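You operate a simulated robot arm through the tools that you are given. There is no shell and no other tool. Be economical: measure what you need, move in short steps, check, and stop when the job is done.

The job below is to be done with a simulated two-armed robot. You get a single attempt, and the scene is never put back.

TASK
Take the jar from the back of the sample bench and leave it on the drip plate. Then fetch the stained eyelet and set it on the middle board of the wooden shelf. Then take the steel nut on the back of the sample bench and put it away on the lower board of the steel shelf. The order counts. Set down upright: jar.
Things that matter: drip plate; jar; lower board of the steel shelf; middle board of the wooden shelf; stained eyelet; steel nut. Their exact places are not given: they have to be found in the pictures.

The check looks at the end state, three seconds after you hand in, the way a careful person would. Anything else that was tipped, shoved, dropped, spilled or broken makes it a failure.

THE ROBOT
Two 7-joint arms with two-finger parallel grippers on one trunk, on a base that drives. Base frame: it is fixed to the floor where the robot stands at the start and does not move with it; the origin is under the middle of the robot, x ahead of it, y to its left, z up. Readings come in mm, rad, newtons and seconds.
The left shoulder is at the start at [60, 147, 542], the right one opposite. With the tool pointing down near the work surface each hand reaches from about 100 to 600 mm from the robot's upright axis, wherever it stands, measured 20 degrees to its own side. Places, roughly: drip plate (13x13 cm) [1300, 420, 840]; lower board of the steel shelf (22x52 cm) [20, 2660, 520]; middle board of the wooden shelf [-1100, 300, 700]; stained eyelet (4x4x3 cm) [700, -100, 900]. Payload 3.43 kg a hand.
Tool frame (each hand has its own): the origin (TCP) lies between the finger pads and is the grasp point; the fingertips stand 30 mm ahead of it; z points along the fingers, y is the line along which they close. Largest opening 94 mm; finger width 28, thickness 10; the body of the gripper, 50 by 96 mm, starts 55 mm behind the TCP.
Orientation is that of the tool frame in the base frame, as a unit quaternion [w, x, y, z]. With the fingers straight down and closing along the base's y, the tool's x points along the base's -x, its y along +y and its z along -z.

THE INTERFACE
- The arms move only by the tool apply_moves. It takes "left_increments", "right_increments" or both (then of equal length, played together; a hand with none holds still); each is a list that holds one entry, the list of rows, each a list of 7 numbers: the turn, a rotation vector about the tool's x, y, z in rad, then the shift along the tool's x, y, z in mm, then the finger opening in mm, from 0 to 94. In form: [[[ax, ay, az, tx, ty, tz, claw], ...]]. A call has 1 to 10 rows; each row is the pose to reach, as a shift and turn from the pose commanded when the call began, along the tool's axes at that moment. Rows are played at 5 a second. More than 50 mm and 0.15 rad between two rows, or a gripper value outside its range, and nothing of the call is played. Where a pose cannot be reached the arm comes as near as it can. A force on the tool above 40 N (or 10 N above the force at the start of the call, whichever is more), or a blocked arm, ends the call early, and 0.2 s more pass. Each finger travels about 72 mm/s and halts on what it meets, pressing with about 41 N; the grip force reading is that of the motor and also rises with nothing between the fingers. The clock runs only during rows and for 0.2 s after the last one: add rows that repeat a pose to give the fingers time. It gives the time, the measured TCP pose, the force on the tool (base axes), the opening and the grip force at its end, in the units of the frame above (readings bear some noise), with the torque about the TCP (base axes, N m) and any sound that the robot's microphone picked up.
- Cameras (640 x 400 px; columns grow to the right, rows downward): "scene" is now at [54.1, 0.9, 1182]; the picture's right is [-0.04, -1.00, 0.00], its down [-0.47, 0.02, -0.88] and it looks along [0.88, -0.03, -0.47] (base axes); focal length 293 px, centre (320, 200). "left" rides on the left gripper at [76, -14, -102] in its tool frame; the picture's right is [0.18, 0.98, 0.00], its down [-0.75, 0.14, -0.64] and it looks along [-0.63, 0.12, 0.77] (tool axes); focal length 243 px, centre (320, 200). "right" rides on the right gripper at [76, 14, -103] in its tool frame; the picture's right is [-0.18, 0.98, 0.00], its down [-0.75, -0.14, -0.64] and it looks along [-0.63, -0.12, 0.77] (tool axes); focal length 243 px, centre (320, 200).
- snapshot(camera): a new picture of that camera. It takes no simulated time.
- lift_body(by): slides the trunk up (or, below 0, down) by that many mm; the arms and the scene camera ride with it, the base frame stays. It gives what a move gives, with no picture.
- roll_base(legs): drives the robot by 1 to 6 legs, each [ahead, left, turn to the left] in mm, mm and rad, along the robot's own axes; the way and the turn of a leg run together, so that a leg with both is an arc; at most 1500 mm and 3.142 rad a leg. The arms and the cameras ride along, it lands a little off, and it stops where it bumps. It gives what a move gives.
- aim_head(pan, tilt): turns the head with the scene camera to pan (to the left, within 1.501 rad either way) and tilt (down, from -0.506 to 1.204), counted from straight ahead of the robot. It gives what a move gives.
- locate(camera, pixels): for up to 12 pixels [column, row] of the newest picture of that camera ("zoom" is the newest enlarged one), the place [x, y, z] in the base frame of the surface seen there, good to about 2 mm, but the place of the scene camera against the robot may be out by one fixed shift of up to 12 mm in any direction. It takes no simulated time.
- enlarge(camera, box): a new picture of the part [left, top, right, bottom] of that camera's present view, enlarged. It takes no simulated time.
- job_done(): hands the job in; it is judged then, once.

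Work in short steps. Measure before you move; look again where a grasp or a placing could have gone wrong, and mend it. You have 110 turns and 92 pictures in all, those below and enlarged ones among them. Open the grippers and draw the arms clear of the work before you hand the job in, unless the task says otherwise; then end with one line.

The tools are called by a JSON object that holds its "fn" and its "kwargs". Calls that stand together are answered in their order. apply_moves: Moves the arms, as the interface text tells. Its arguments: {"type":"object","properties":{"left_increments":{"type":"array","items":{"type":"array","items":{"type":"array","items":{"type":"number"}}}},"right_increments":{"type":"array","items":{"type":"array","items":{"type":"array","items":{"type":"number"}}}}},"required":[]} The other tools are called the same way: lift_body (by) slides the trunk up or down; roll_base (legs) drives the base; aim_head (pan, tilt) turns the head that bears the scene camera; snapshot (camera) takes a picture; locate (camera, pixels) gives the place of the surface under pixels of a picture; enlarge (camera, box) takes an enlarged picture of a part of a camera's view; job_done () hands the job in.

At the start:

```text
time: 0.0
left_eef_pos: [356.0, 136.1, 999.5]
left_orientation: [0.001, 0.0, 1.0, 0.0]
left_wrist_force: [0.6, -0.4, 0.2]
left_torque: [-0.02, -0.02, -0.02]
left_width: 94.0
left_finger_force: 0.1
right_eef_pos: [283.5, -127.5, 999.6]
right_orientation: [0.0, 0.0, 1.0, 0.0]
right_wrist_force: [-0.2, -0.6, 0.4]
right_torque: [0.02, 0.0, 0.03]
right_width: 94.0
right_finger_force: 0.0
trunk travel left (down, up): [-249.0, 1.0]
robot x, y, heading: [3.3, -2.7, 0.003]
head pan, tilt: [-0.037, 0.49]
```

scene: 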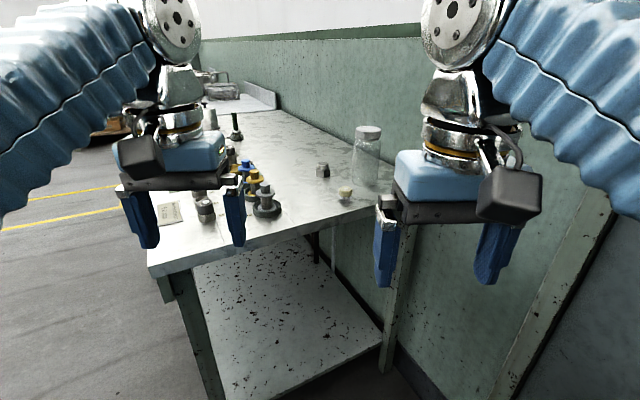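
right: 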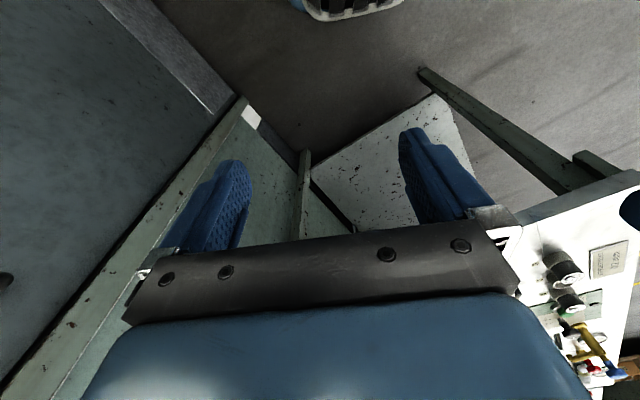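
left: 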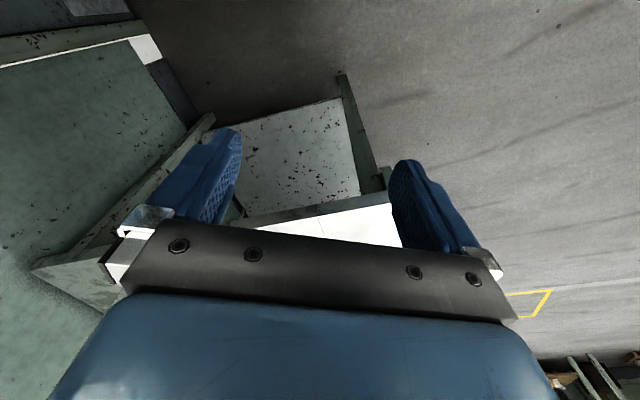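

The scene shows a bench with a jar near (367,155) and small items at (323,170) and (345,193). I enlarge to identify them and locate points.

{"fn": "enlarge", "kwargs": {"camera": "scene", "box": [130, 60, 400, 230]}}

{"fn": "locate", "kwargs": {"camera": "scene", "pixels": [[367, 133], [366, 180], [323, 165], [323, 171], [345, 189], [345, 195], [206, 205], [266, 195], [223, 92], [170, 212], [237, 130], [300, 150]]}}

```text
2.35 times, centred on (265, 145) of scene
```

zoom: 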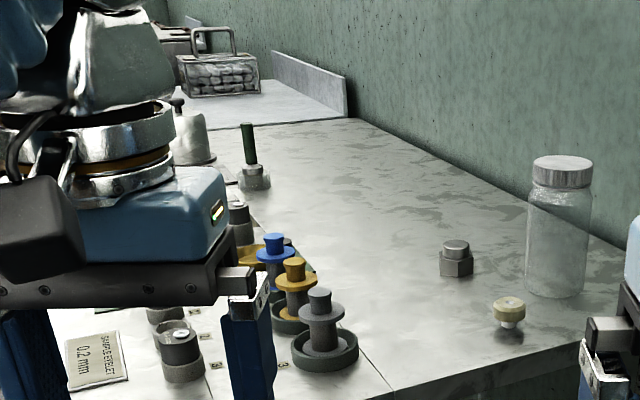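

```text
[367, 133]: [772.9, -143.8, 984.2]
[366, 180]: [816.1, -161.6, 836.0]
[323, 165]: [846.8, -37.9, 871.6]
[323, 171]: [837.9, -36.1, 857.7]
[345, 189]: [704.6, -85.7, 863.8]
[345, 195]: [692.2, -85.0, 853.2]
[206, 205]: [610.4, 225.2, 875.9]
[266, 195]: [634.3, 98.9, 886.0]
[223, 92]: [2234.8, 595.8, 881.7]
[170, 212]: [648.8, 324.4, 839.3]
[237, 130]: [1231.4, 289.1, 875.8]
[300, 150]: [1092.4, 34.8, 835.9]
```

The bench top is at about z=836; the jar, a nut and a pale eyelet stand by the wall. I look around to the left and behind for the plate and shelves.

{"fn": "aim_head", "kwargs": {"pan": 0.25, "tilt": 0.35}}

{"fn": "snapshot", "kwargs": {"camera": "scene"}}

{"fn": "aim_head", "kwargs": {"pan": 1.45, "tilt": 0.3}}

{"fn": "snapshot", "kwargs": {"camera": "scene"}}

```text
time: 0.8
left_eef_pos: [356.9, 137.6, 999.4]
left_orientation: [0.001, 0.0, 1.0, -0.001]
left_wrist_force: [-0.1, -0.2, -0.2]
left_torque: [-0.01, -0.01, 0.02]
left_width: 94.1
left_finger_force: 0.0
right_eef_pos: [284.5, -126.8, 1001.4]
right_orientation: [0.0, 0.0, 1.0, 0.0]
right_wrist_force: [-0.3, -0.2, 0.5]
right_torque: [0.01, 0.02, -0.02]
right_width: 93.9
right_finger_force: 0.0
trunk travel left (down, up): [-249.0, 1.0]
robot x, y, heading: [1.0, 0.3, -0.005]
head pan, tilt: [0.25, 0.351]
```

```text
87 pictures are left
```

scene: 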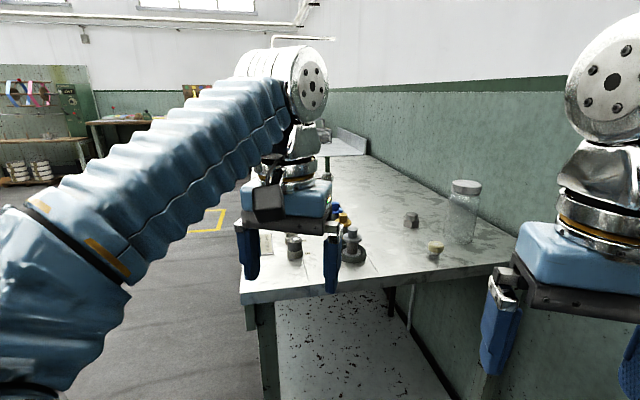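

```text
time: 2.2
left_eef_pos: [356.7, 136.8, 999.4]
left_orientation: [0.001, 0.001, 1.0, -0.001]
left_wrist_force: [0.6, 0.3, 0.5]
left_torque: [0.0, -0.02, 0.01]
left_width: 93.8
left_finger_force: 0.0
right_eef_pos: [284.9, -128.3, 999.8]
right_orientation: [0.0, 0.0, 1.0, 0.0]
right_wrist_force: [1.0, 0.3, -0.3]
right_torque: [-0.02, 0.01, 0.01]
right_width: 93.8
right_finger_force: 0.1
trunk travel left (down, up): [-249.0, 1.0]
robot x, y, heading: [1.5, 1.1, -0.0]
head pan, tilt: [1.45, 0.3]
```

```text
86 pictures are left
```

scene: 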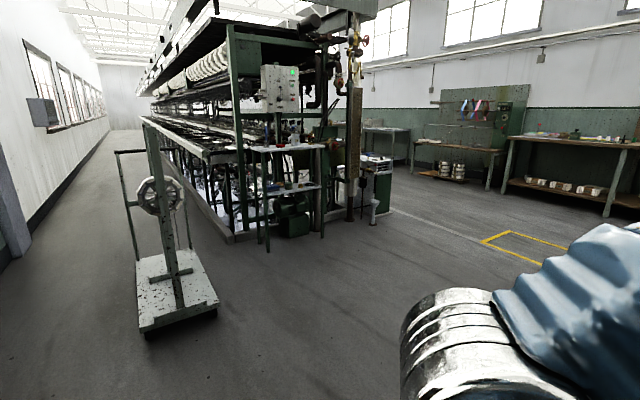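

The steel shelf appears near (285,190), with a handwheel trolley at left. Now I look back at the bench to measure jar, nut, eyelet.

{"fn": "aim_head", "kwargs": {"pan": -0.1, "tilt": 0.5}}

{"fn": "enlarge", "kwargs": {"camera": "scene", "box": [240, 100, 380, 188]}}

{"fn": "locate", "kwargs": {"camera": "scene", "pixels": [[150, 268], [380, 220], [280, 260], [200, 290], [220, 345]]}}

```text
time: 3.8
left_eef_pos: [355.9, 136.0, 998.8]
left_orientation: [0.001, 0.0, 1.0, -0.001]
left_wrist_force: [-0.6, 0.0, -0.3]
left_torque: [-0.06, -0.02, 0.01]
left_width: 94.1
left_finger_force: 0.1
right_eef_pos: [284.2, -127.3, 999.7]
right_orientation: [0.0, 0.001, 1.0, -0.001]
right_wrist_force: [0.1, 0.0, 0.0]
right_torque: [0.01, -0.03, -0.02]
right_width: 93.9
right_finger_force: 0.1
trunk travel left (down, up): [-249.0, 1.0]
robot x, y, heading: [-2.3, 1.6, 0.001]
head pan, tilt: [-0.099, 0.499]
```

```text
4.55 times, centred on (310, 144) of scene
```

zoom: 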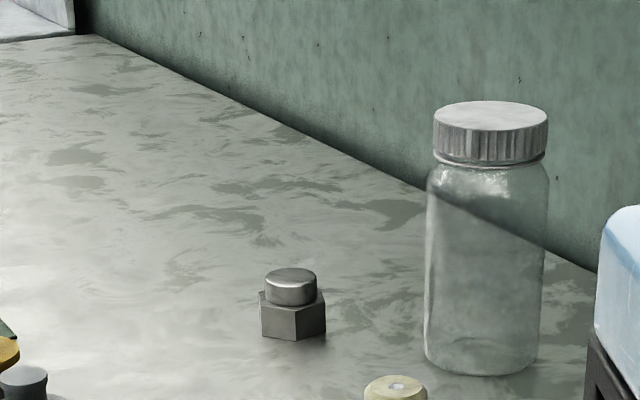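

```text
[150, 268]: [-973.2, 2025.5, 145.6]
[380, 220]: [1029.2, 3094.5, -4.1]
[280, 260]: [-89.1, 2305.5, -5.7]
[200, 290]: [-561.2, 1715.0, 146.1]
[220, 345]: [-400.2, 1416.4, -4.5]
```

The zoom shows the jar with a lid and the nut (with a steel knob on it). I locate lid edges, body edges, nut points.

{"fn": "locate", "kwargs": {"camera": "zoom", "pixels": [[438, 130], [490, 142], [543, 130], [490, 115], [433, 260], [485, 300], [540, 260], [482, 365], [291, 279], [285, 325], [264, 320], [320, 320]]}}

{"fn": "snapshot", "kwargs": {"camera": "scene"}}

```text
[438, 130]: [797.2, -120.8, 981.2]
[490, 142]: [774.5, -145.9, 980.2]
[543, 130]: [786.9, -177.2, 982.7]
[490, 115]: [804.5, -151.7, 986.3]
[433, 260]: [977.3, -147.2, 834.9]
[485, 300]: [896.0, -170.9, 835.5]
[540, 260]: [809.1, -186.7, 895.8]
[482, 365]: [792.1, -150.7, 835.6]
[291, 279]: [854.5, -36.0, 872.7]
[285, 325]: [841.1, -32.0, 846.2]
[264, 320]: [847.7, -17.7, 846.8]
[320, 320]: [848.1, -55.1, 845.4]
```

```text
84 pictures are left
```

scene: 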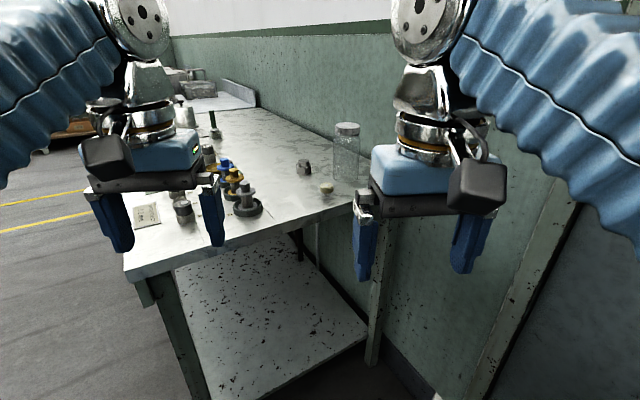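

Lid centre about (803,-150), Ø≈58, top z 986; nut centre about (858,-37). I locate the wall, bench edges and the eyelet in the new picture.

{"fn": "locate", "kwargs": {"camera": "scene", "pixels": [[354, 130], [385, 160], [350, 207], [128, 275], [250, 100], [327, 186], [327, 193], [245, 207], [183, 215], [300, 270], [370, 345], [195, 380]]}}

{"fn": "enlarge", "kwargs": {"camera": "scene", "box": [120, 100, 360, 250]}}

```text
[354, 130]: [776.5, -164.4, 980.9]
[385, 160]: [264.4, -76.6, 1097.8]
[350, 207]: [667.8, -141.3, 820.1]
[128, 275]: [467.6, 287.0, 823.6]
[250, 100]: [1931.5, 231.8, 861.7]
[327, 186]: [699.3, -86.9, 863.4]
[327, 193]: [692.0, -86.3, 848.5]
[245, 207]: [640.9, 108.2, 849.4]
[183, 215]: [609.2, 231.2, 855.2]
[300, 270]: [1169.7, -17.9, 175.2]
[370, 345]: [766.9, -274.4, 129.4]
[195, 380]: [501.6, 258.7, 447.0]
```

```text
2.67 times, centred on (240, 175) of scene
```

zoom: 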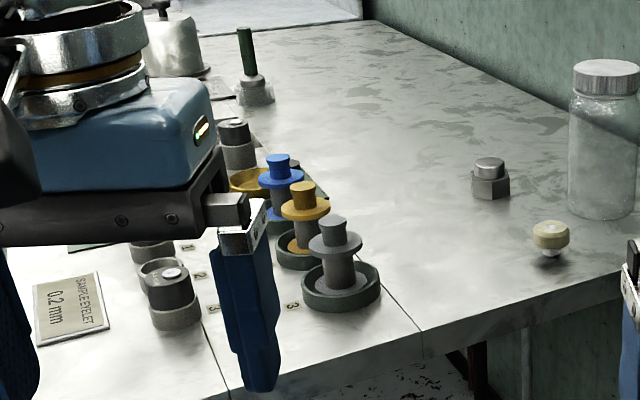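

The bench is turned about 25° to my left. I locate the wall/bench line and the right arm's outermost parts to check the clearance.

{"fn": "locate", "kwargs": {"camera": "zoom", "pixels": [[480, 75], [540, 102], [480, 55], [620, 270], [425, 345], [10, 140], [200, 130], [40, 340]]}}

{"fn": "locate", "kwargs": {"camera": "scene", "pixels": [[630, 150], [635, 215], [590, 100], [540, 240], [620, 280], [430, 20]]}}

{"fn": "aim_head", "kwargs": {"pan": -1.0, "tilt": 0.6}}

{"fn": "snapshot", "kwargs": {"camera": "scene"}}

```text
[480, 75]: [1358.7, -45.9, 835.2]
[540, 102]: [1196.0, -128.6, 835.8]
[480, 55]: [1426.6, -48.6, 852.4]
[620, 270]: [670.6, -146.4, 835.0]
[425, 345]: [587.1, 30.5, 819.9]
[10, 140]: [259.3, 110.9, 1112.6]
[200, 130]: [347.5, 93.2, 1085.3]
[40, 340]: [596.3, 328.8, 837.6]
```

```text
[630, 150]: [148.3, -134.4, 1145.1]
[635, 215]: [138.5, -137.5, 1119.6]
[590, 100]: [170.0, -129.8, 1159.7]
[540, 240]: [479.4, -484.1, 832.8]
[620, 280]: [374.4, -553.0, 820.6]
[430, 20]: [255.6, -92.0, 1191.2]
```

```text
time: 5.0
left_eef_pos: [357.1, 136.2, 999.0]
left_orientation: [0.001, -0.001, 1.0, -0.001]
left_wrist_force: [0.9, 0.2, 0.0]
left_torque: [0.01, -0.02, 0.01]
left_width: 93.8
left_finger_force: 0.1
right_eef_pos: [285.2, -126.2, 1000.6]
right_orientation: [0.0, -0.001, 1.0, 0.001]
right_wrist_force: [-0.6, -0.3, 0.0]
right_torque: [-0.02, 0.01, 0.02]
right_width: 94.1
right_finger_force: 0.1
trunk travel left (down, up): [-249.0, 1.0]
robot x, y, heading: [-2.0, -3.5, -0.002]
head pan, tilt: [-1.0, 0.6]
```

```text
82 pictures are left
```

scene: 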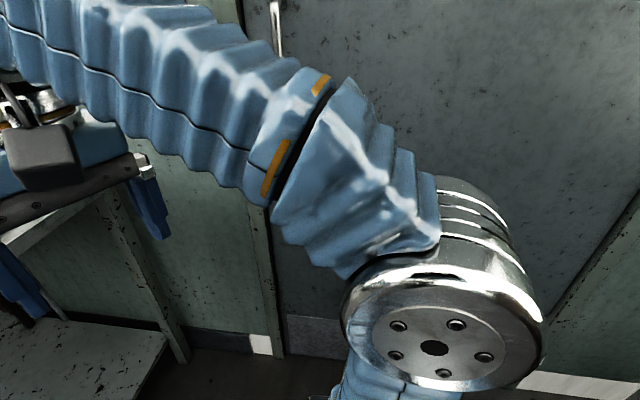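

Wall is about 200 mm clear of the elbow even after driving ahead. I look straight down to see the base outline before driving.

{"fn": "aim_head", "kwargs": {"pan": 0.0, "tilt": 1.2}}

{"fn": "snapshot", "kwargs": {"camera": "scene"}}

{"fn": "locate", "kwargs": {"camera": "scene", "pixels": [[320, 390], [320, 300], [320, 250], [320, 200], [200, 380], [440, 380], [320, 150]]}}

```text
time: 6.3
left_eef_pos: [356.3, 136.3, 998.9]
left_orientation: [0.0, 0.0, 1.0, -0.001]
left_wrist_force: [-0.8, 0.4, -0.1]
left_torque: [0.03, -0.03, -0.01]
left_width: 94.3
left_finger_force: 0.1
right_eef_pos: [284.4, -126.8, 999.5]
right_orientation: [0.0, 0.0, 1.0, 0.0]
right_wrist_force: [0.2, 0.7, -1.0]
right_torque: [-0.03, 0.01, -0.01]
right_width: 93.8
right_finger_force: 0.0
trunk travel left (down, up): [-249.0, 1.0]
robot x, y, heading: [2.0, 2.8, -0.002]
head pan, tilt: [0.0, 1.201]
```

```text
81 pictures are left
```

scene: 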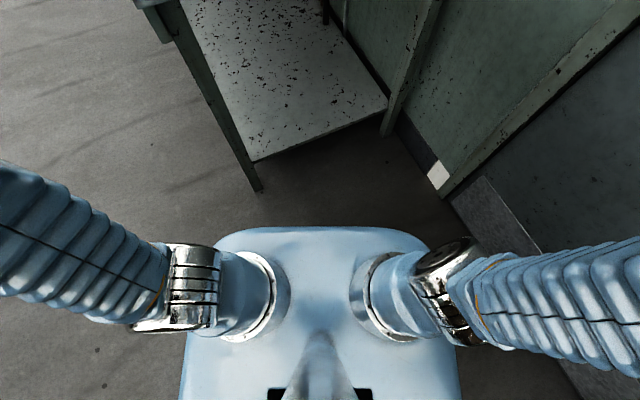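

```text
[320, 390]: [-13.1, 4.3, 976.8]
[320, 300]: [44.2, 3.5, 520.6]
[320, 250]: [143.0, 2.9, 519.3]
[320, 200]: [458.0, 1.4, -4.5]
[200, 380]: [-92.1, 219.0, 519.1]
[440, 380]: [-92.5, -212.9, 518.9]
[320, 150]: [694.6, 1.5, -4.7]
```

Base box: front at x≈195, half-width ≈215, so driving 280 ahead and 60 right leaves about 60 mm to the bench. Hands at z≈1000 pass above the bench items and stay 200 mm short of the jar.

{"fn": "roll_base", "kwargs": {"legs": [[270, -60, 0]]}}

{"fn": "aim_head", "kwargs": {"pan": -0.1, "tilt": 0.75}}

{"fn": "snapshot", "kwargs": {"camera": "scene"}}

{"fn": "snapshot", "kwargs": {"camera": "right"}}

```text
time: 8.2
left_eef_pos: [622.5, 76.1, 999.5]
left_orientation: [0.001, 0.0, 1.0, -0.001]
left_wrist_force: [-0.2, -0.5, 0.0]
left_torque: [-0.03, 0.0, 0.02]
left_width: 94.1
left_finger_force: 0.0
right_eef_pos: [551.9, -187.9, 999.9]
right_orientation: [0.0, 0.001, 1.0, 0.0]
right_wrist_force: [-0.2, 0.4, -0.5]
right_torque: [0.02, -0.04, -0.03]
right_width: 93.7
right_finger_force: 0.0
trunk travel left (down, up): [-249.0, 1.0]
robot x, y, heading: [271.0, -57.0, 0.002]
head pan, tilt: [0.0, 1.201]
```

```text
time: 9.1
left_eef_pos: [624.6, 76.6, 999.5]
left_orientation: [0.002, 0.001, 1.0, -0.001]
left_wrist_force: [-0.4, -0.4, 1.2]
left_torque: [0.02, 0.01, 0.01]
left_width: 94.0
left_finger_force: 0.0
right_eef_pos: [551.2, -187.4, 999.5]
right_orientation: [0.0, 0.0, 1.0, -0.001]
right_wrist_force: [0.2, -0.6, -0.1]
right_torque: [-0.01, 0.02, -0.01]
right_width: 94.0
right_finger_force: 0.0
trunk travel left (down, up): [-249.0, 1.0]
robot x, y, heading: [265.5, -61.3, 0.0]
head pan, tilt: [-0.099, 0.75]
```

```text
80 pictures are left
```

scene: 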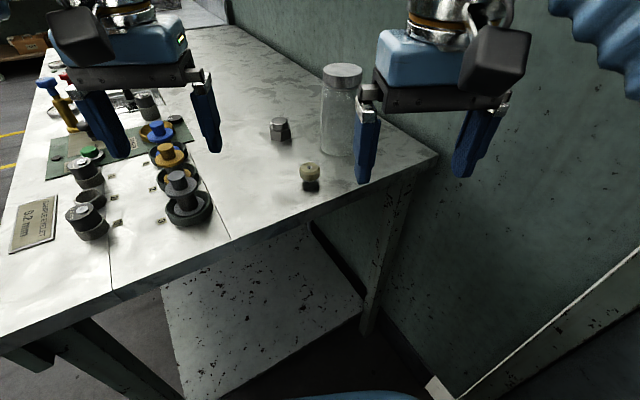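

```text
79 pictures are left
```

right: 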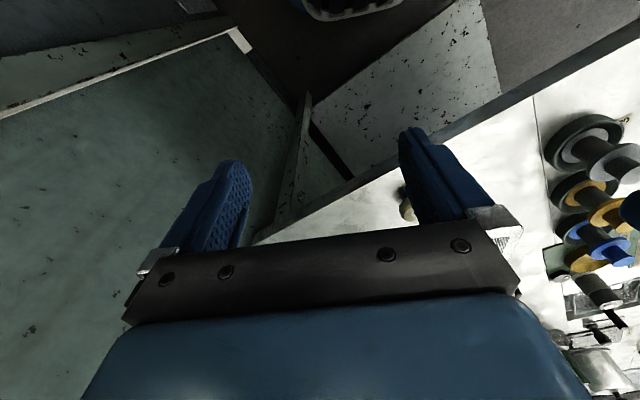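

I compare the same points seen by scene and right cameras (seam end at scene (230,238)/right (535,97), grey spool tops) to find the scene camera's shift, and re-measure the jar.

{"fn": "locate", "kwargs": {"camera": "scene", "pixels": [[230, 238], [182, 177], [170, 149], [342, 72], [326, 75], [342, 84], [345, 150], [280, 122], [309, 170], [309, 185], [182, 187], [438, 155]]}}

{"fn": "locate", "kwargs": {"camera": "right", "pixels": [[533, 97], [600, 143], [605, 155], [590, 180], [625, 170], [405, 208], [265, 238], [574, 150], [630, 215]]}}

{"fn": "enlarge", "kwargs": {"camera": "right", "box": [380, 60, 640, 260]}}

{"fn": "enlarge", "kwargs": {"camera": "scene", "box": [60, 50, 400, 260]}}

```text
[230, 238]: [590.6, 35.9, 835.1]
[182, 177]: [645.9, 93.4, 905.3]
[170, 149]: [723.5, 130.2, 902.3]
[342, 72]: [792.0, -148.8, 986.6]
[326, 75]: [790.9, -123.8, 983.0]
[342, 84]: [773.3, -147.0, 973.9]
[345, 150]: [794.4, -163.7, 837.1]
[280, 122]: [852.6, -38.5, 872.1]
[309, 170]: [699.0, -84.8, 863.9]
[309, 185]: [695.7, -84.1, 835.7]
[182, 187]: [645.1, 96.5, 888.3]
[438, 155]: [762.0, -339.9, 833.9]
```

```text
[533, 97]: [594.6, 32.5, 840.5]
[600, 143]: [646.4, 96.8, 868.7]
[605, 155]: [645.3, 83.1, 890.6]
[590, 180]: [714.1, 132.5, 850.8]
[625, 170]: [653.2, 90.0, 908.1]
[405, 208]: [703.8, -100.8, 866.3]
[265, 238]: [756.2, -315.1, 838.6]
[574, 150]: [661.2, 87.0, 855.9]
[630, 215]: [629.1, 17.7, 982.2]
```

```text
2.00 times, centred on (510, 160) of right
```

zoom: 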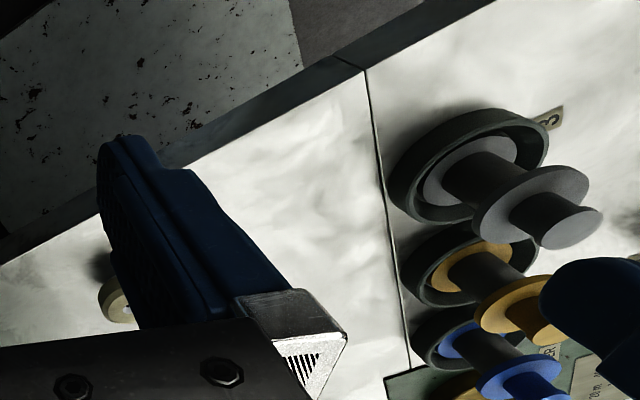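

```text
1.88 times, centred on (230, 155) of scene
```

zoom: 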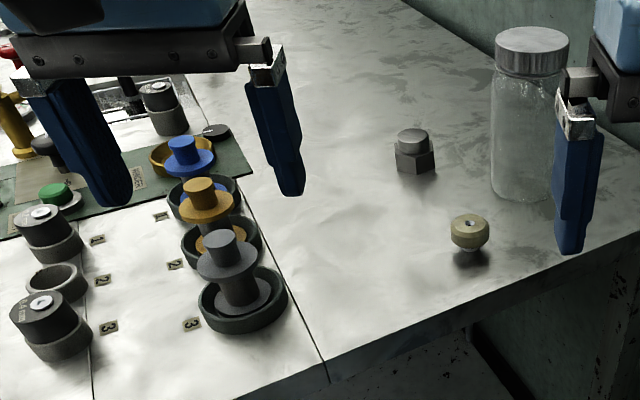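

Scene camera is off by about (+4,-3,+4); so the jar axis is ≈(806,-152), top ≈990. I raise the right hand, move it above the jar in steps.

{"fn": "apply_moves", "kwargs": {"right_increments": [[[0, 0, 0, 0, 0, -45, 94], [0, 0, 0, -20, 10, -65, 94], [0, 0, 0, -60, 20, -65, 94], [0, 0, 0, -105, 35.5, -65, 94], [0, 0, 0, -150, 35.5, -65, 94], [0, 0, 0, -195, 35.5, -65, 94], [0, 0, 0, -235, 35.5, -65, 94], [0, 0, 0, -255, 35.5, -65, 94], [0, 0, 0, -255, 35.5, -65, 94]]]}}

{"fn": "snapshot", "kwargs": {"camera": "right"}}

{"fn": "snapshot", "kwargs": {"camera": "scene"}}

```text
time: 11.1
left_eef_pos: [621.7, 75.4, 1000.2]
left_orientation: [0.002, 0.0, 1.0, -0.001]
left_wrist_force: [-0.5, 0.1, -1.3]
left_torque: [0.03, 0.01, 0.03]
left_width: 94.0
left_finger_force: 0.1
right_eef_pos: [739.8, -165.8, 965.6]
right_orientation: [0.001, 0.0, 1.0, 0.0]
right_wrist_force: [-0.8, 0.0, -0.2]
right_torque: [-0.03, 0.02, -0.02]
right_width: 93.8
right_finger_force: 0.1
right hand out of reach, approached as far as the arm can: row 1, 2, 3, 4, 5, 6, 7, 8, 9
trunk travel left (down, up): [-249.0, 1.0]
robot x, y, heading: [267.1, -63.6, -0.0]
head pan, tilt: [-0.099, 0.75]
```

```text
76 pictures are left
```

right: 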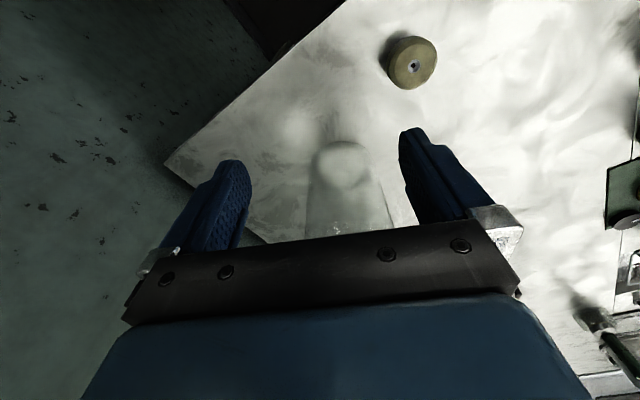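

```text
75 pictures are left
```

scene: 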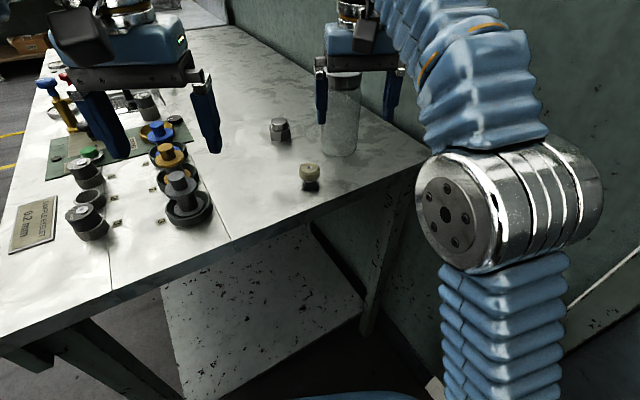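

Raising exceeded the reach; the hand came to (740,-166,966), in front of the jar with fingers straddling its sides. I test a small shift: left 13, down 15, to see how the commanded pose is taken.

{"fn": "apply_moves", "kwargs": {"right_increments": [[[0, 0, 0, 10, 14, 15, 94], [0, 0, 0, 10, 14, 15, 94]]]}}

```text
time: 11.7
left_eef_pos: [623.9, 75.9, 999.2]
left_orientation: [0.002, 0.001, 1.0, -0.001]
left_wrist_force: [1.0, -1.0, -0.5]
left_torque: [-0.04, 0.04, -0.04]
left_width: 94.0
left_finger_force: 0.1
right_eef_pos: [730.7, -152.6, 950.5]
right_orientation: [0.0, 0.001, 1.0, 0.0]
right_wrist_force: [0.9, -0.5, -0.3]
right_torque: [-0.05, 0.01, -0.02]
right_width: 94.0
right_finger_force: 0.1
trunk travel left (down, up): [-249.0, 1.0]
robot x, y, heading: [264.8, -63.1, -0.004]
head pan, tilt: [-0.099, 0.75]
```

Shifts are taken from the real pose. The hand is aligned (y -152.6, z 950); I slide it ahead around the jar in small steps.

{"fn": "apply_moves", "kwargs": {"right_increments": [[[0, 0, 0, -25, 0, 4, 94], [0, 0, 0, -50, 0, 6, 94], [0, 0, 0, -75, 0, 6, 94], [0, 0, 0, -75, 0, 6, 94]]]}}

{"fn": "snapshot", "kwargs": {"camera": "right"}}

```text
time: 12.7
left_eef_pos: [620.6, 76.1, 1001.1]
left_orientation: [0.002, 0.0, 1.0, -0.001]
left_wrist_force: [-0.3, -0.5, 0.9]
left_torque: [0.01, -0.03, -0.01]
left_width: 94.0
left_finger_force: 0.0
right_eef_pos: [784.6, -155.1, 933.6]
right_orientation: [0.005, 0.0, 1.0, 0.0]
right_wrist_force: [-9.8, 0.0, 37.5]
right_torque: [0.07, -1.0, 0.0]
right_width: 94.0
right_finger_force: 0.0
right hand out of reach, approached as far as the arm can: row 2, 3, 4
trunk travel left (down, up): [-249.0, 1.0]
robot x, y, heading: [270.3, -59.4, -0.0]
head pan, tilt: [-0.099, 0.75]
```

```text
74 pictures are left
```

right: 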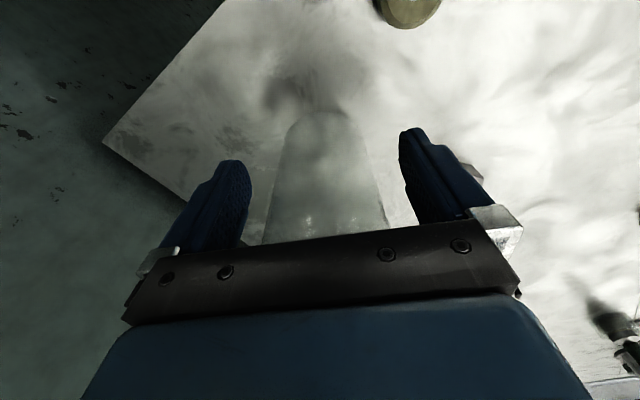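

The palm reached the lid and presses with 37 N; I ease off up and back at once.

{"fn": "apply_moves", "kwargs": {"right_increments": [[[0, 0, 0, 12, 2, -10, 94], [0, 0, 0, 45, 2, -15, 94], [0, 0, 0, 65, 2, -15, 94]]]}}

{"fn": "snapshot", "kwargs": {"camera": "scene"}}

{"fn": "locate", "kwargs": {"camera": "scene", "pixels": [[342, 72], [342, 84], [326, 75], [345, 150]]}}

```text
time: 13.5
left_eef_pos: [622.9, 76.8, 999.6]
left_orientation: [0.002, 0.0, 1.0, -0.001]
left_wrist_force: [0.7, 0.8, -0.5]
left_torque: [0.01, 0.0, -0.04]
left_width: 93.9
left_finger_force: 0.1
right_eef_pos: [722.0, -151.4, 943.8]
right_orientation: [0.0, 0.001, 1.0, 0.0]
right_wrist_force: [0.3, -0.2, -0.5]
right_torque: [0.0, -0.02, -0.01]
right_width: 94.1
right_finger_force: 0.0
trunk travel left (down, up): [-249.0, 1.0]
robot x, y, heading: [267.8, -60.6, 0.005]
head pan, tilt: [-0.099, 0.75]
```

```text
73 pictures are left
```

scene: 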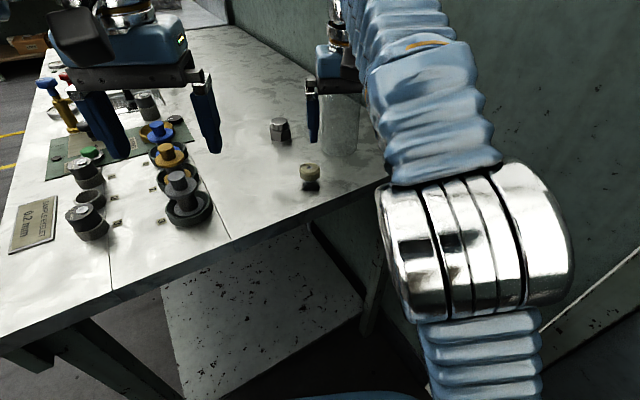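

```text
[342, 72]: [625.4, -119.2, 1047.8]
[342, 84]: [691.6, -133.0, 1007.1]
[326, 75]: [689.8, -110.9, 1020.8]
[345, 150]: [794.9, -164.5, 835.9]
```

Jar still stands in place (bottom at (345,150)). A straight-down grasp is at the reach limit, so I pitch the fingers forward by 1.1 rad while backing off 35 mm.

{"fn": "apply_moves", "kwargs": {"right_increments": [[[0, 0, 0, 35, 0, 0, 94], [0, -0.14, 0, 35, 0, 0, 94], [0, -0.28, 0, 35, 0, 0, 94], [0, -0.42, 0, 35, 0, 0, 94], [0, -0.56, 0, 35, 0, 0, 94], [0, -0.7, 0, 35, 0, 0, 94], [0, -0.84, 0, 35, 0, 0, 94], [0, -0.98, 0, 35, 0, 10, 94], [0, -1.1, 0, 35, 0, 19, 94], [0, -1.1, 0, 35, 0, 19, 94]]]}}

{"fn": "snapshot", "kwargs": {"camera": "scene"}}

{"fn": "snapshot", "kwargs": {"camera": "right"}}

```text
time: 15.7
left_eef_pos: [622.7, 74.2, 999.1]
left_orientation: [0.001, 0.0, 1.0, -0.001]
left_wrist_force: [0.0, -1.0, 0.2]
left_torque: [0.0, 0.01, 0.0]
left_width: 94.1
left_finger_force: 0.0
right_eef_pos: [687.6, -151.0, 926.5]
right_orientation: [0.523, 0.001, 0.852, -0.001]
right_wrist_force: [0.1, -0.5, -0.6]
right_torque: [0.04, -0.02, -0.03]
right_width: 94.0
right_finger_force: 0.0
trunk travel left (down, up): [-249.0, 1.0]
robot x, y, heading: [269.4, -57.5, -0.0]
head pan, tilt: [-0.099, 0.75]
```

```text
72 pictures are left
```

scene: 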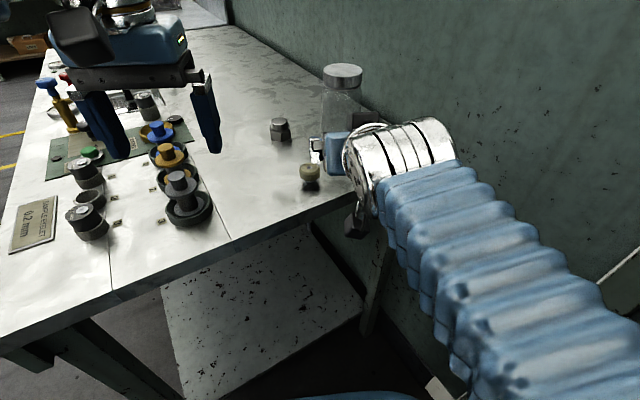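

```text
71 pictures are left
```

right: 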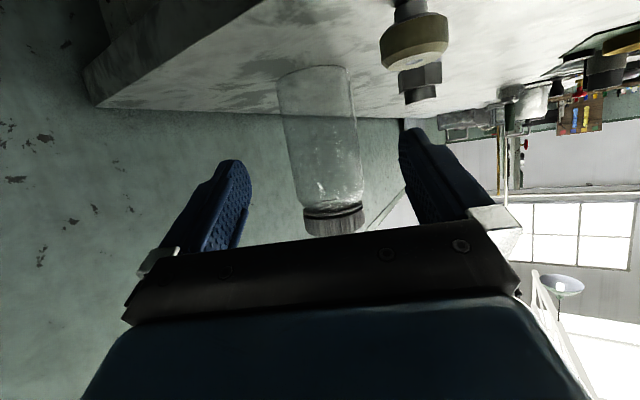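

Now the jar stands clearly ahead between the fingers (lid at (333,218), body (320,130)). I locate lid and base with the hand camera.

{"fn": "locate", "kwargs": {"camera": "right", "pixels": [[306, 220], [333, 222], [362, 215], [335, 207], [317, 72], [416, 40], [416, 70], [285, 110], [345, 110], [425, 75]]}}

```text
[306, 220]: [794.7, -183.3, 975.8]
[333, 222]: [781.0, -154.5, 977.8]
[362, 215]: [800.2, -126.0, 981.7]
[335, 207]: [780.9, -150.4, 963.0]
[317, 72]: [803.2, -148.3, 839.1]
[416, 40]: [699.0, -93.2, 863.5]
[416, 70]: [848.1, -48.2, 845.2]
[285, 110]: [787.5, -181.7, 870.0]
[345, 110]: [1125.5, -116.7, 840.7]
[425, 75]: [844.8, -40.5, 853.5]
```

Jar axis ≈(807,-154.5). I advance 115 mm level with the fingers open, then stop before closing.

{"fn": "apply_moves", "kwargs": {"right_increments": [[[0, 0, 0, -12.8, -3.5, 25.7, 94], [0, 0, 0, -25.6, -3.5, 51.5, 94], [0, 0, 0, -38.5, -3.5, 77.2, 94], [0, 0, 0, -51.3, -3.5, 103, 94], [0, 0, 0, -51.3, -3.5, 103, 94]]]}}

{"fn": "snapshot", "kwargs": {"camera": "right"}}

```text
time: 16.9
left_eef_pos: [623.0, 75.3, 999.2]
left_orientation: [0.0, -0.001, 1.0, -0.001]
left_wrist_force: [-0.5, -0.1, 0.5]
left_torque: [-0.03, 0.03, 0.02]
left_width: 93.9
left_finger_force: 0.1
right_eef_pos: [804.0, -153.6, 925.8]
right_orientation: [0.523, 0.001, 0.852, -0.001]
right_wrist_force: [0.8, -0.2, 0.0]
right_torque: [0.02, -0.03, -0.01]
right_width: 93.8
right_finger_force: 0.0
trunk travel left (down, up): [-249.0, 1.0]
robot x, y, heading: [269.9, -58.2, -0.001]
head pan, tilt: [-0.099, 0.75]
```

```text
70 pictures are left
```

right: 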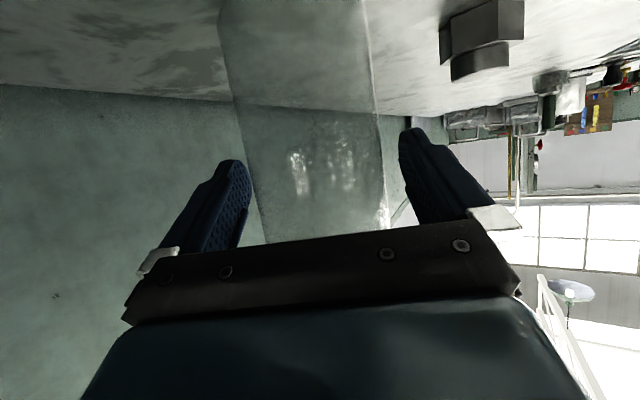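

The jar body sits between both fingers, no contact force. I close the fingers.

{"fn": "apply_moves", "kwargs": {"right_increments": [[[0, 0, 0, 0, 0, 0, 70], [0, 0, 0, 0, 0, 0, 50], [0, 0, 0, 0, 0, 0, 50], [0, 0, 0, 0, 0, 0, 50]]]}}

```text
time: 17.9
left_eef_pos: [624.1, 75.3, 1000.3]
left_orientation: [0.002, 0.0, 1.0, -0.001]
left_wrist_force: [0.9, -0.6, -0.6]
left_torque: [0.01, 0.0, 0.0]
left_width: 93.8
left_finger_force: 0.1
right_eef_pos: [802.0, -155.5, 926.5]
right_orientation: [0.523, 0.0, 0.852, 0.0]
right_wrist_force: [0.8, -0.1, 2.2]
right_torque: [0.07, -0.03, -0.01]
right_width: 73.0
right_finger_force: 40.2
trunk travel left (down, up): [-249.0, 1.0]
robot x, y, heading: [264.0, -55.6, 0.001]
head pan, tilt: [-0.099, 0.75]
```

Gripped (width 73, 40 N). I lift 40 mm straight up and check.

{"fn": "apply_moves", "kwargs": {"right_increments": [[[0, 0, 0, -9, 0, -4.5, 50], [0, 0, 0, -18, 0, -9.1, 50], [0, 0, 0, -27, 0, -13.6, 50], [0, 0, 0, -35.6, 0, -18.2, 50], [0, 0, 0, -35.6, 0, -18.2, 50]]]}}

{"fn": "snapshot", "kwargs": {"camera": "right"}}

{"fn": "snapshot", "kwargs": {"camera": "scene"}}

```text
time: 19.1
left_eef_pos: [622.9, 76.3, 999.0]
left_orientation: [0.001, 0.0, 1.0, -0.001]
left_wrist_force: [-0.6, -0.6, 0.3]
left_torque: [-0.01, 0.0, 0.01]
left_width: 93.9
left_finger_force: 0.0
right_eef_pos: [802.1, -155.5, 965.5]
right_orientation: [0.522, 0.001, 0.853, 0.0]
right_wrist_force: [0.1, 0.0, -1.1]
right_torque: [-0.05, 0.01, -0.03]
right_width: 69.6
right_finger_force: 41.0
trunk travel left (down, up): [-249.0, 1.0]
robot x, y, heading: [268.7, -59.9, -0.001]
head pan, tilt: [-0.099, 0.75]
```

```text
69 pictures are left
```

right: 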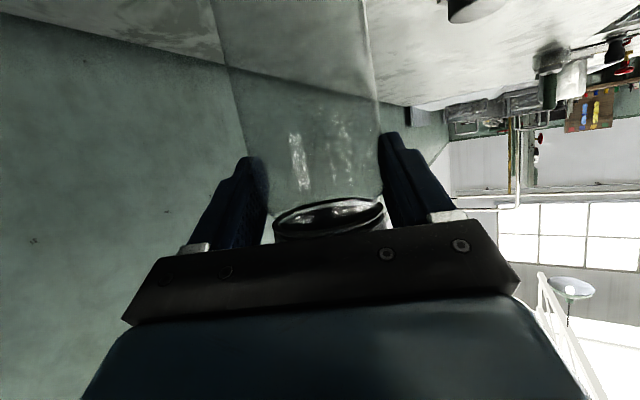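

```text
68 pictures are left
```

scene: 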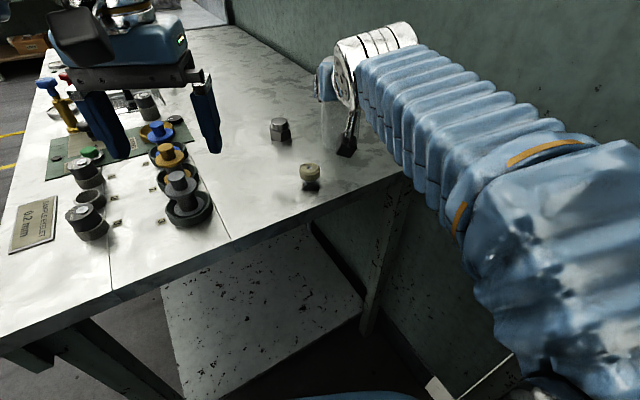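

Width fell to 69.6 and the lid now shows at (330,215): the hand may have slid up along the jar. I enlarge to see whether the jar left the bench.

{"fn": "enlarge", "kwargs": {"camera": "scene", "box": [270, 40, 430, 200]}}

{"fn": "enlarge", "kwargs": {"camera": "right", "box": [180, 0, 460, 260]}}

{"fn": "locate", "kwargs": {"camera": "right", "pixels": [[330, 205], [280, 215], [380, 210], [330, 225]]}}

```text
2.50 times, centred on (350, 120) of scene
```

zoom: 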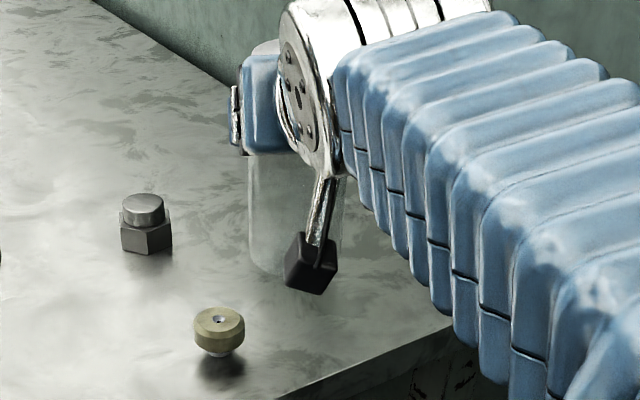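

```text
1.54 times, centred on (320, 130) of right
```

zoom: 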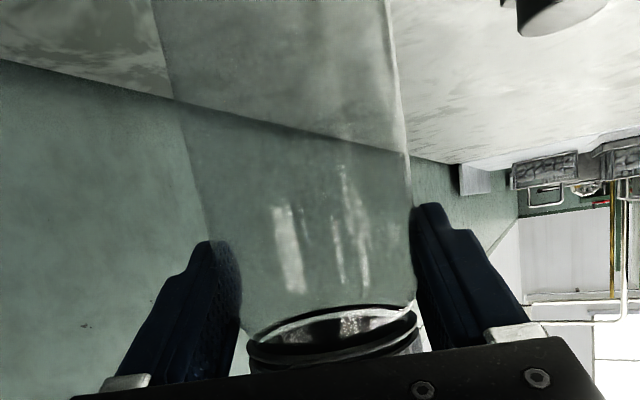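

```text
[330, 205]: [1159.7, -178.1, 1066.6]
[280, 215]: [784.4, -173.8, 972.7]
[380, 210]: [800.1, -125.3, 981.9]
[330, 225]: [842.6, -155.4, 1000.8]
```

Jar bottom in the scene is about 5 px higher than before, so it seems partly lifted but slipped. I lift another 30 mm slowly and check again.

{"fn": "apply_moves", "kwargs": {"right_increments": [[[0, 0, 0, -4.5, 0, -2.3, 40], [0, 0, 0, -9, 0, -4.5, 40], [0, 0, 0, -13.5, 0, -6.8, 40], [0, 0, 0, -18, 0, -9.1, 40], [0, 0, 0, -22.5, 0, -11.3, 40], [0, 0, 0, -27, 0, -13.6, 40], [0, 0, 0, -27, 0, -13.6, 40]]]}}

{"fn": "enlarge", "kwargs": {"camera": "scene", "box": [270, 40, 430, 200]}}

{"fn": "snapshot", "kwargs": {"camera": "right"}}

```text
time: 20.7
left_eef_pos: [623.8, 76.1, 999.9]
left_orientation: [0.001, 0.0, 1.0, -0.001]
left_wrist_force: [-0.1, 0.0, 0.0]
left_torque: [-0.01, 0.03, 0.0]
left_width: 94.1
left_finger_force: 0.2
right_eef_pos: [802.2, -155.6, 996.3]
right_orientation: [0.522, 0.0, 0.853, 0.0]
right_wrist_force: [0.1, 0.6, -0.9]
right_torque: [0.02, 0.02, 0.0]
right_width: 69.8
right_finger_force: 40.8
trunk travel left (down, up): [-249.0, 1.0]
robot x, y, heading: [269.3, -61.2, 0.003]
head pan, tilt: [-0.099, 0.75]
```

```text
2.50 times, centred on (350, 120) of scene
```

zoom: 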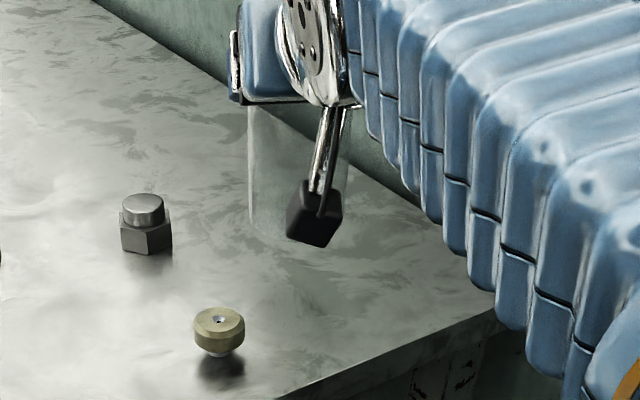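

```text
64 pictures are left
```

right: 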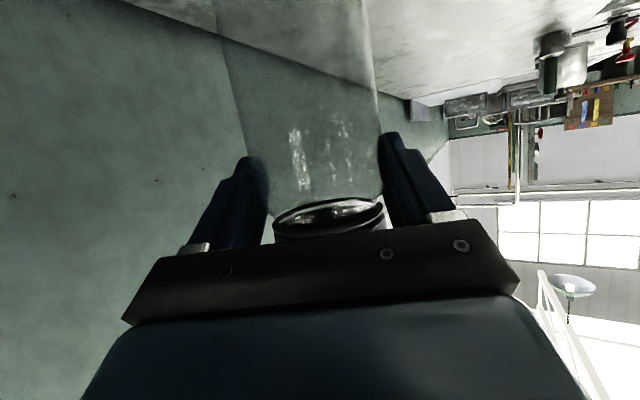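

The jar now rises with the hand (bottom moved up ~37 zoom px), held at 69.8 mm. I back away straight, then drive left clear of the bench, and look ahead.

{"fn": "roll_base", "kwargs": {"legs": [[-370, 0, 0], [0, 1340, 0]]}}

{"fn": "aim_head", "kwargs": {"pan": -0.3, "tilt": 0.45}}

{"fn": "snapshot", "kwargs": {"camera": "scene"}}

{"fn": "snapshot", "kwargs": {"camera": "right"}}

```text
time: 29.4
left_eef_pos: [262.5, 1406.0, 998.9]
left_orientation: [0.001, 0.005, 1.0, -0.002]
left_wrist_force: [0.5, -0.3, -1.2]
left_torque: [-0.02, 0.03, 0.0]
left_width: 94.0
left_finger_force: 0.0
right_eef_pos: [439.6, 1171.5, 995.1]
right_orientation: [0.522, 0.005, 0.853, -0.003]
right_wrist_force: [-0.5, 0.4, -0.9]
right_torque: [-0.01, 0.04, 0.01]
right_width: 69.2
right_finger_force: 40.6
trunk travel left (down, up): [-249.0, 1.0]
robot x, y, heading: [-95.8, 1274.1, -0.009]
head pan, tilt: [-0.099, 0.75]
```

```text
time: 30.2
left_eef_pos: [263.2, 1404.2, 1000.0]
left_orientation: [0.001, 0.005, 1.0, -0.001]
left_wrist_force: [-0.5, 0.3, 0.9]
left_torque: [-0.01, 0.02, 0.02]
left_width: 93.9
left_finger_force: 0.1
right_eef_pos: [438.3, 1171.9, 996.7]
right_orientation: [0.522, 0.005, 0.853, -0.003]
right_wrist_force: [-0.9, -0.8, -0.4]
right_torque: [0.04, 0.04, -0.04]
right_width: 69.0
right_finger_force: 41.0
trunk travel left (down, up): [-249.0, 1.0]
robot x, y, heading: [-95.4, 1271.7, -0.016]
head pan, tilt: [-0.3, 0.45]
```

```text
63 pictures are left
```

scene: 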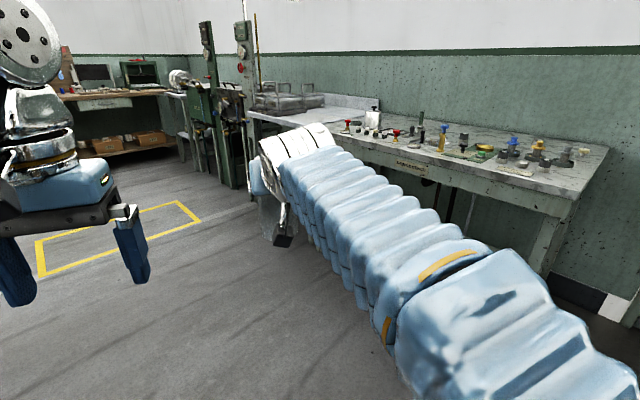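

```text
62 pictures are left
```

right: 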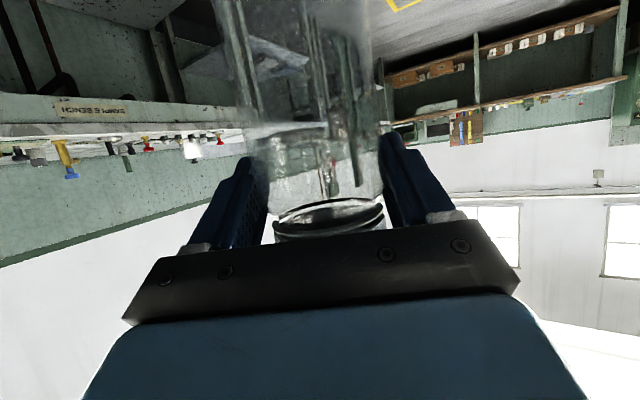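

Jar held well. I enlarge the bench region to find the drip plate.

{"fn": "enlarge", "kwargs": {"camera": "scene", "box": [220, 60, 620, 260]}}

{"fn": "locate", "kwargs": {"camera": "scene", "pixels": [[373, 133], [385, 152], [540, 198], [540, 210], [260, 115], [250, 150], [220, 190], [196, 130], [320, 125]]}}

```text
1.60 times, centred on (420, 160) of scene
```

zoom: 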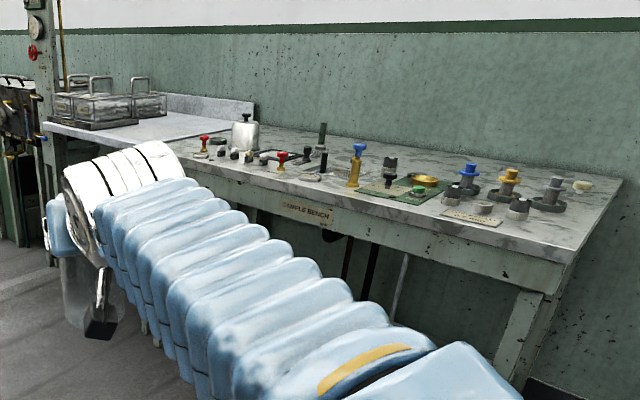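

```text
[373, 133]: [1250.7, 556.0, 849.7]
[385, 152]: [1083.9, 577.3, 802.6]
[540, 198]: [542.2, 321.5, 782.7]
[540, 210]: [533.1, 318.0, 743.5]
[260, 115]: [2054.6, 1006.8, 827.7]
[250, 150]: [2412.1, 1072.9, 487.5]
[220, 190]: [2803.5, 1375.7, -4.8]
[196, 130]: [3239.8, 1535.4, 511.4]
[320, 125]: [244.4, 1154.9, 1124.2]
```

The way ahead is free. I drive 1150 ahead, then turn to face the bench front, staying well off it, and look.

{"fn": "roll_base", "kwargs": {"legs": [[1140, 20, 0], [0, 0, -1.12]]}}

{"fn": "aim_head", "kwargs": {"pan": 0.0, "tilt": 0.6}}

{"fn": "snapshot", "kwargs": {"camera": "scene"}}

```text
time: 38.8
left_eef_pos: [1326.4, 1017.9, 999.5]
left_orientation: [0.0, 0.535, 0.845, -0.001]
left_wrist_force: [-0.2, -0.5, -0.3]
left_torque: [0.02, -0.01, 0.01]
left_width: 94.0
left_finger_force: 0.1
right_eef_pos: [1194.7, 757.4, 996.0]
right_orientation: [0.441, 0.457, 0.72, -0.28]
right_wrist_force: [-0.4, 0.5, -0.6]
right_torque: [0.01, -0.03, 0.0]
right_width: 69.2
right_finger_force: 41.2
trunk travel left (down, up): [-249.0, 1.0]
robot x, y, heading: [1051.3, 1285.3, -1.126]
head pan, tilt: [-0.3, 0.45]
```

```text
time: 39.6
left_eef_pos: [1327.5, 1017.7, 999.1]
left_orientation: [0.0, 0.535, 0.845, -0.002]
left_wrist_force: [0.8, 1.3, -0.2]
left_torque: [0.01, 0.0, -0.01]
left_width: 94.0
left_finger_force: 0.1
right_eef_pos: [1195.9, 757.5, 995.9]
right_orientation: [0.442, 0.455, 0.72, -0.279]
right_wrist_force: [-0.5, -0.1, -1.4]
right_torque: [0.03, 0.01, 0.01]
right_width: 69.1
right_finger_force: 41.0
trunk travel left (down, up): [-249.0, 1.0]
robot x, y, heading: [1053.8, 1282.9, -1.129]
head pan, tilt: [0.0, 0.6]
```

```text
60 pictures are left
```

scene: 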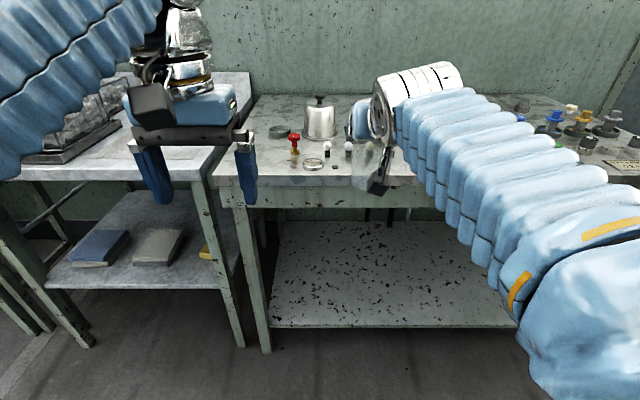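

The bench front faces me; small items stand near (300,150). I enlarge it to find the plate and locate the candidates.

{"fn": "enlarge", "kwargs": {"camera": "scene", "box": [210, 80, 410, 205]}}

{"fn": "locate", "kwargs": {"camera": "zoom", "pixels": [[215, 165], [345, 50], [270, 215], [330, 265], [460, 215], [365, 225], [225, 160], [420, 160]]}}

```text
3.20 times, centred on (310, 142) of scene
```

zoom: 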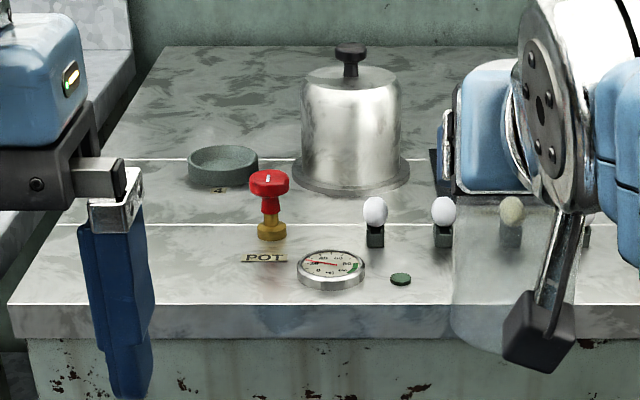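

```text
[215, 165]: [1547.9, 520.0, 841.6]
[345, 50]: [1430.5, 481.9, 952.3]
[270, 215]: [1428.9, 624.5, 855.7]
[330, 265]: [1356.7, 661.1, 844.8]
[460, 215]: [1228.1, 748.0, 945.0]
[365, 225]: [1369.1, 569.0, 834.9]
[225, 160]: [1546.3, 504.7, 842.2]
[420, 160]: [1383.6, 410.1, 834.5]
```

The plate (~(1300,420)) must be hidden behind the right gripper; dark edge at zoom (435,165). I look with the right hand camera.

{"fn": "snapshot", "kwargs": {"camera": "right"}}

{"fn": "snapshot", "kwargs": {"camera": "left"}}

```text
58 pictures are left
```

right: 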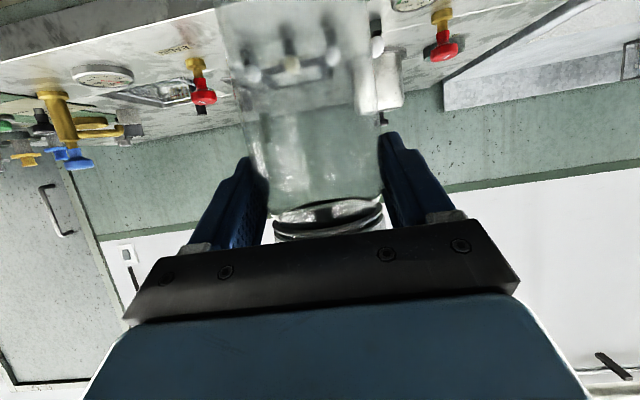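

```text
57 pictures are left
```

left: 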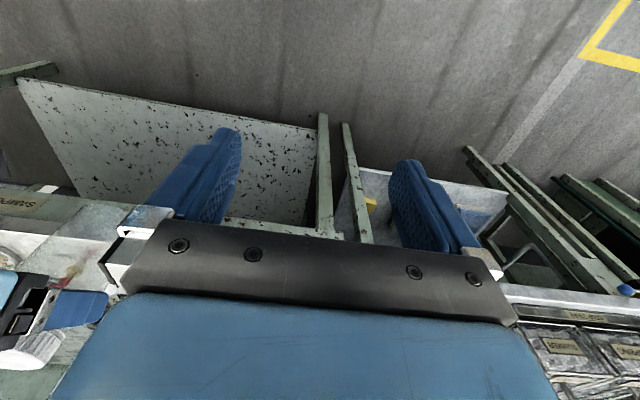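

A shiny square appears in the right view at (158,92). I locate it and neighbours.

{"fn": "enlarge", "kwargs": {"camera": "right", "box": [60, 20, 400, 160]}}

{"fn": "locate", "kwargs": {"camera": "right", "pixels": [[160, 92], [120, 95], [195, 85], [165, 103], [155, 82], [203, 95], [290, 65], [120, 125], [345, 85], [385, 80]]}}

```text
1.88 times, centred on (230, 90) of right
```

zoom: 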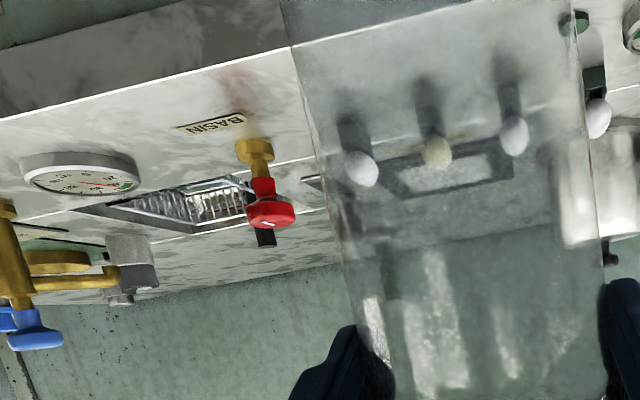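

```text
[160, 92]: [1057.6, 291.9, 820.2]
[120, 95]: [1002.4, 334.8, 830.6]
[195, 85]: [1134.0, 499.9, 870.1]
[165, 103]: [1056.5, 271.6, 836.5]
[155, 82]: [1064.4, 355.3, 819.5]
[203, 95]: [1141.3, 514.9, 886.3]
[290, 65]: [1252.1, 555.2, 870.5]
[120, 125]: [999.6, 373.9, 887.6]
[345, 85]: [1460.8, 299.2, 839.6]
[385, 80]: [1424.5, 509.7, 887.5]
```

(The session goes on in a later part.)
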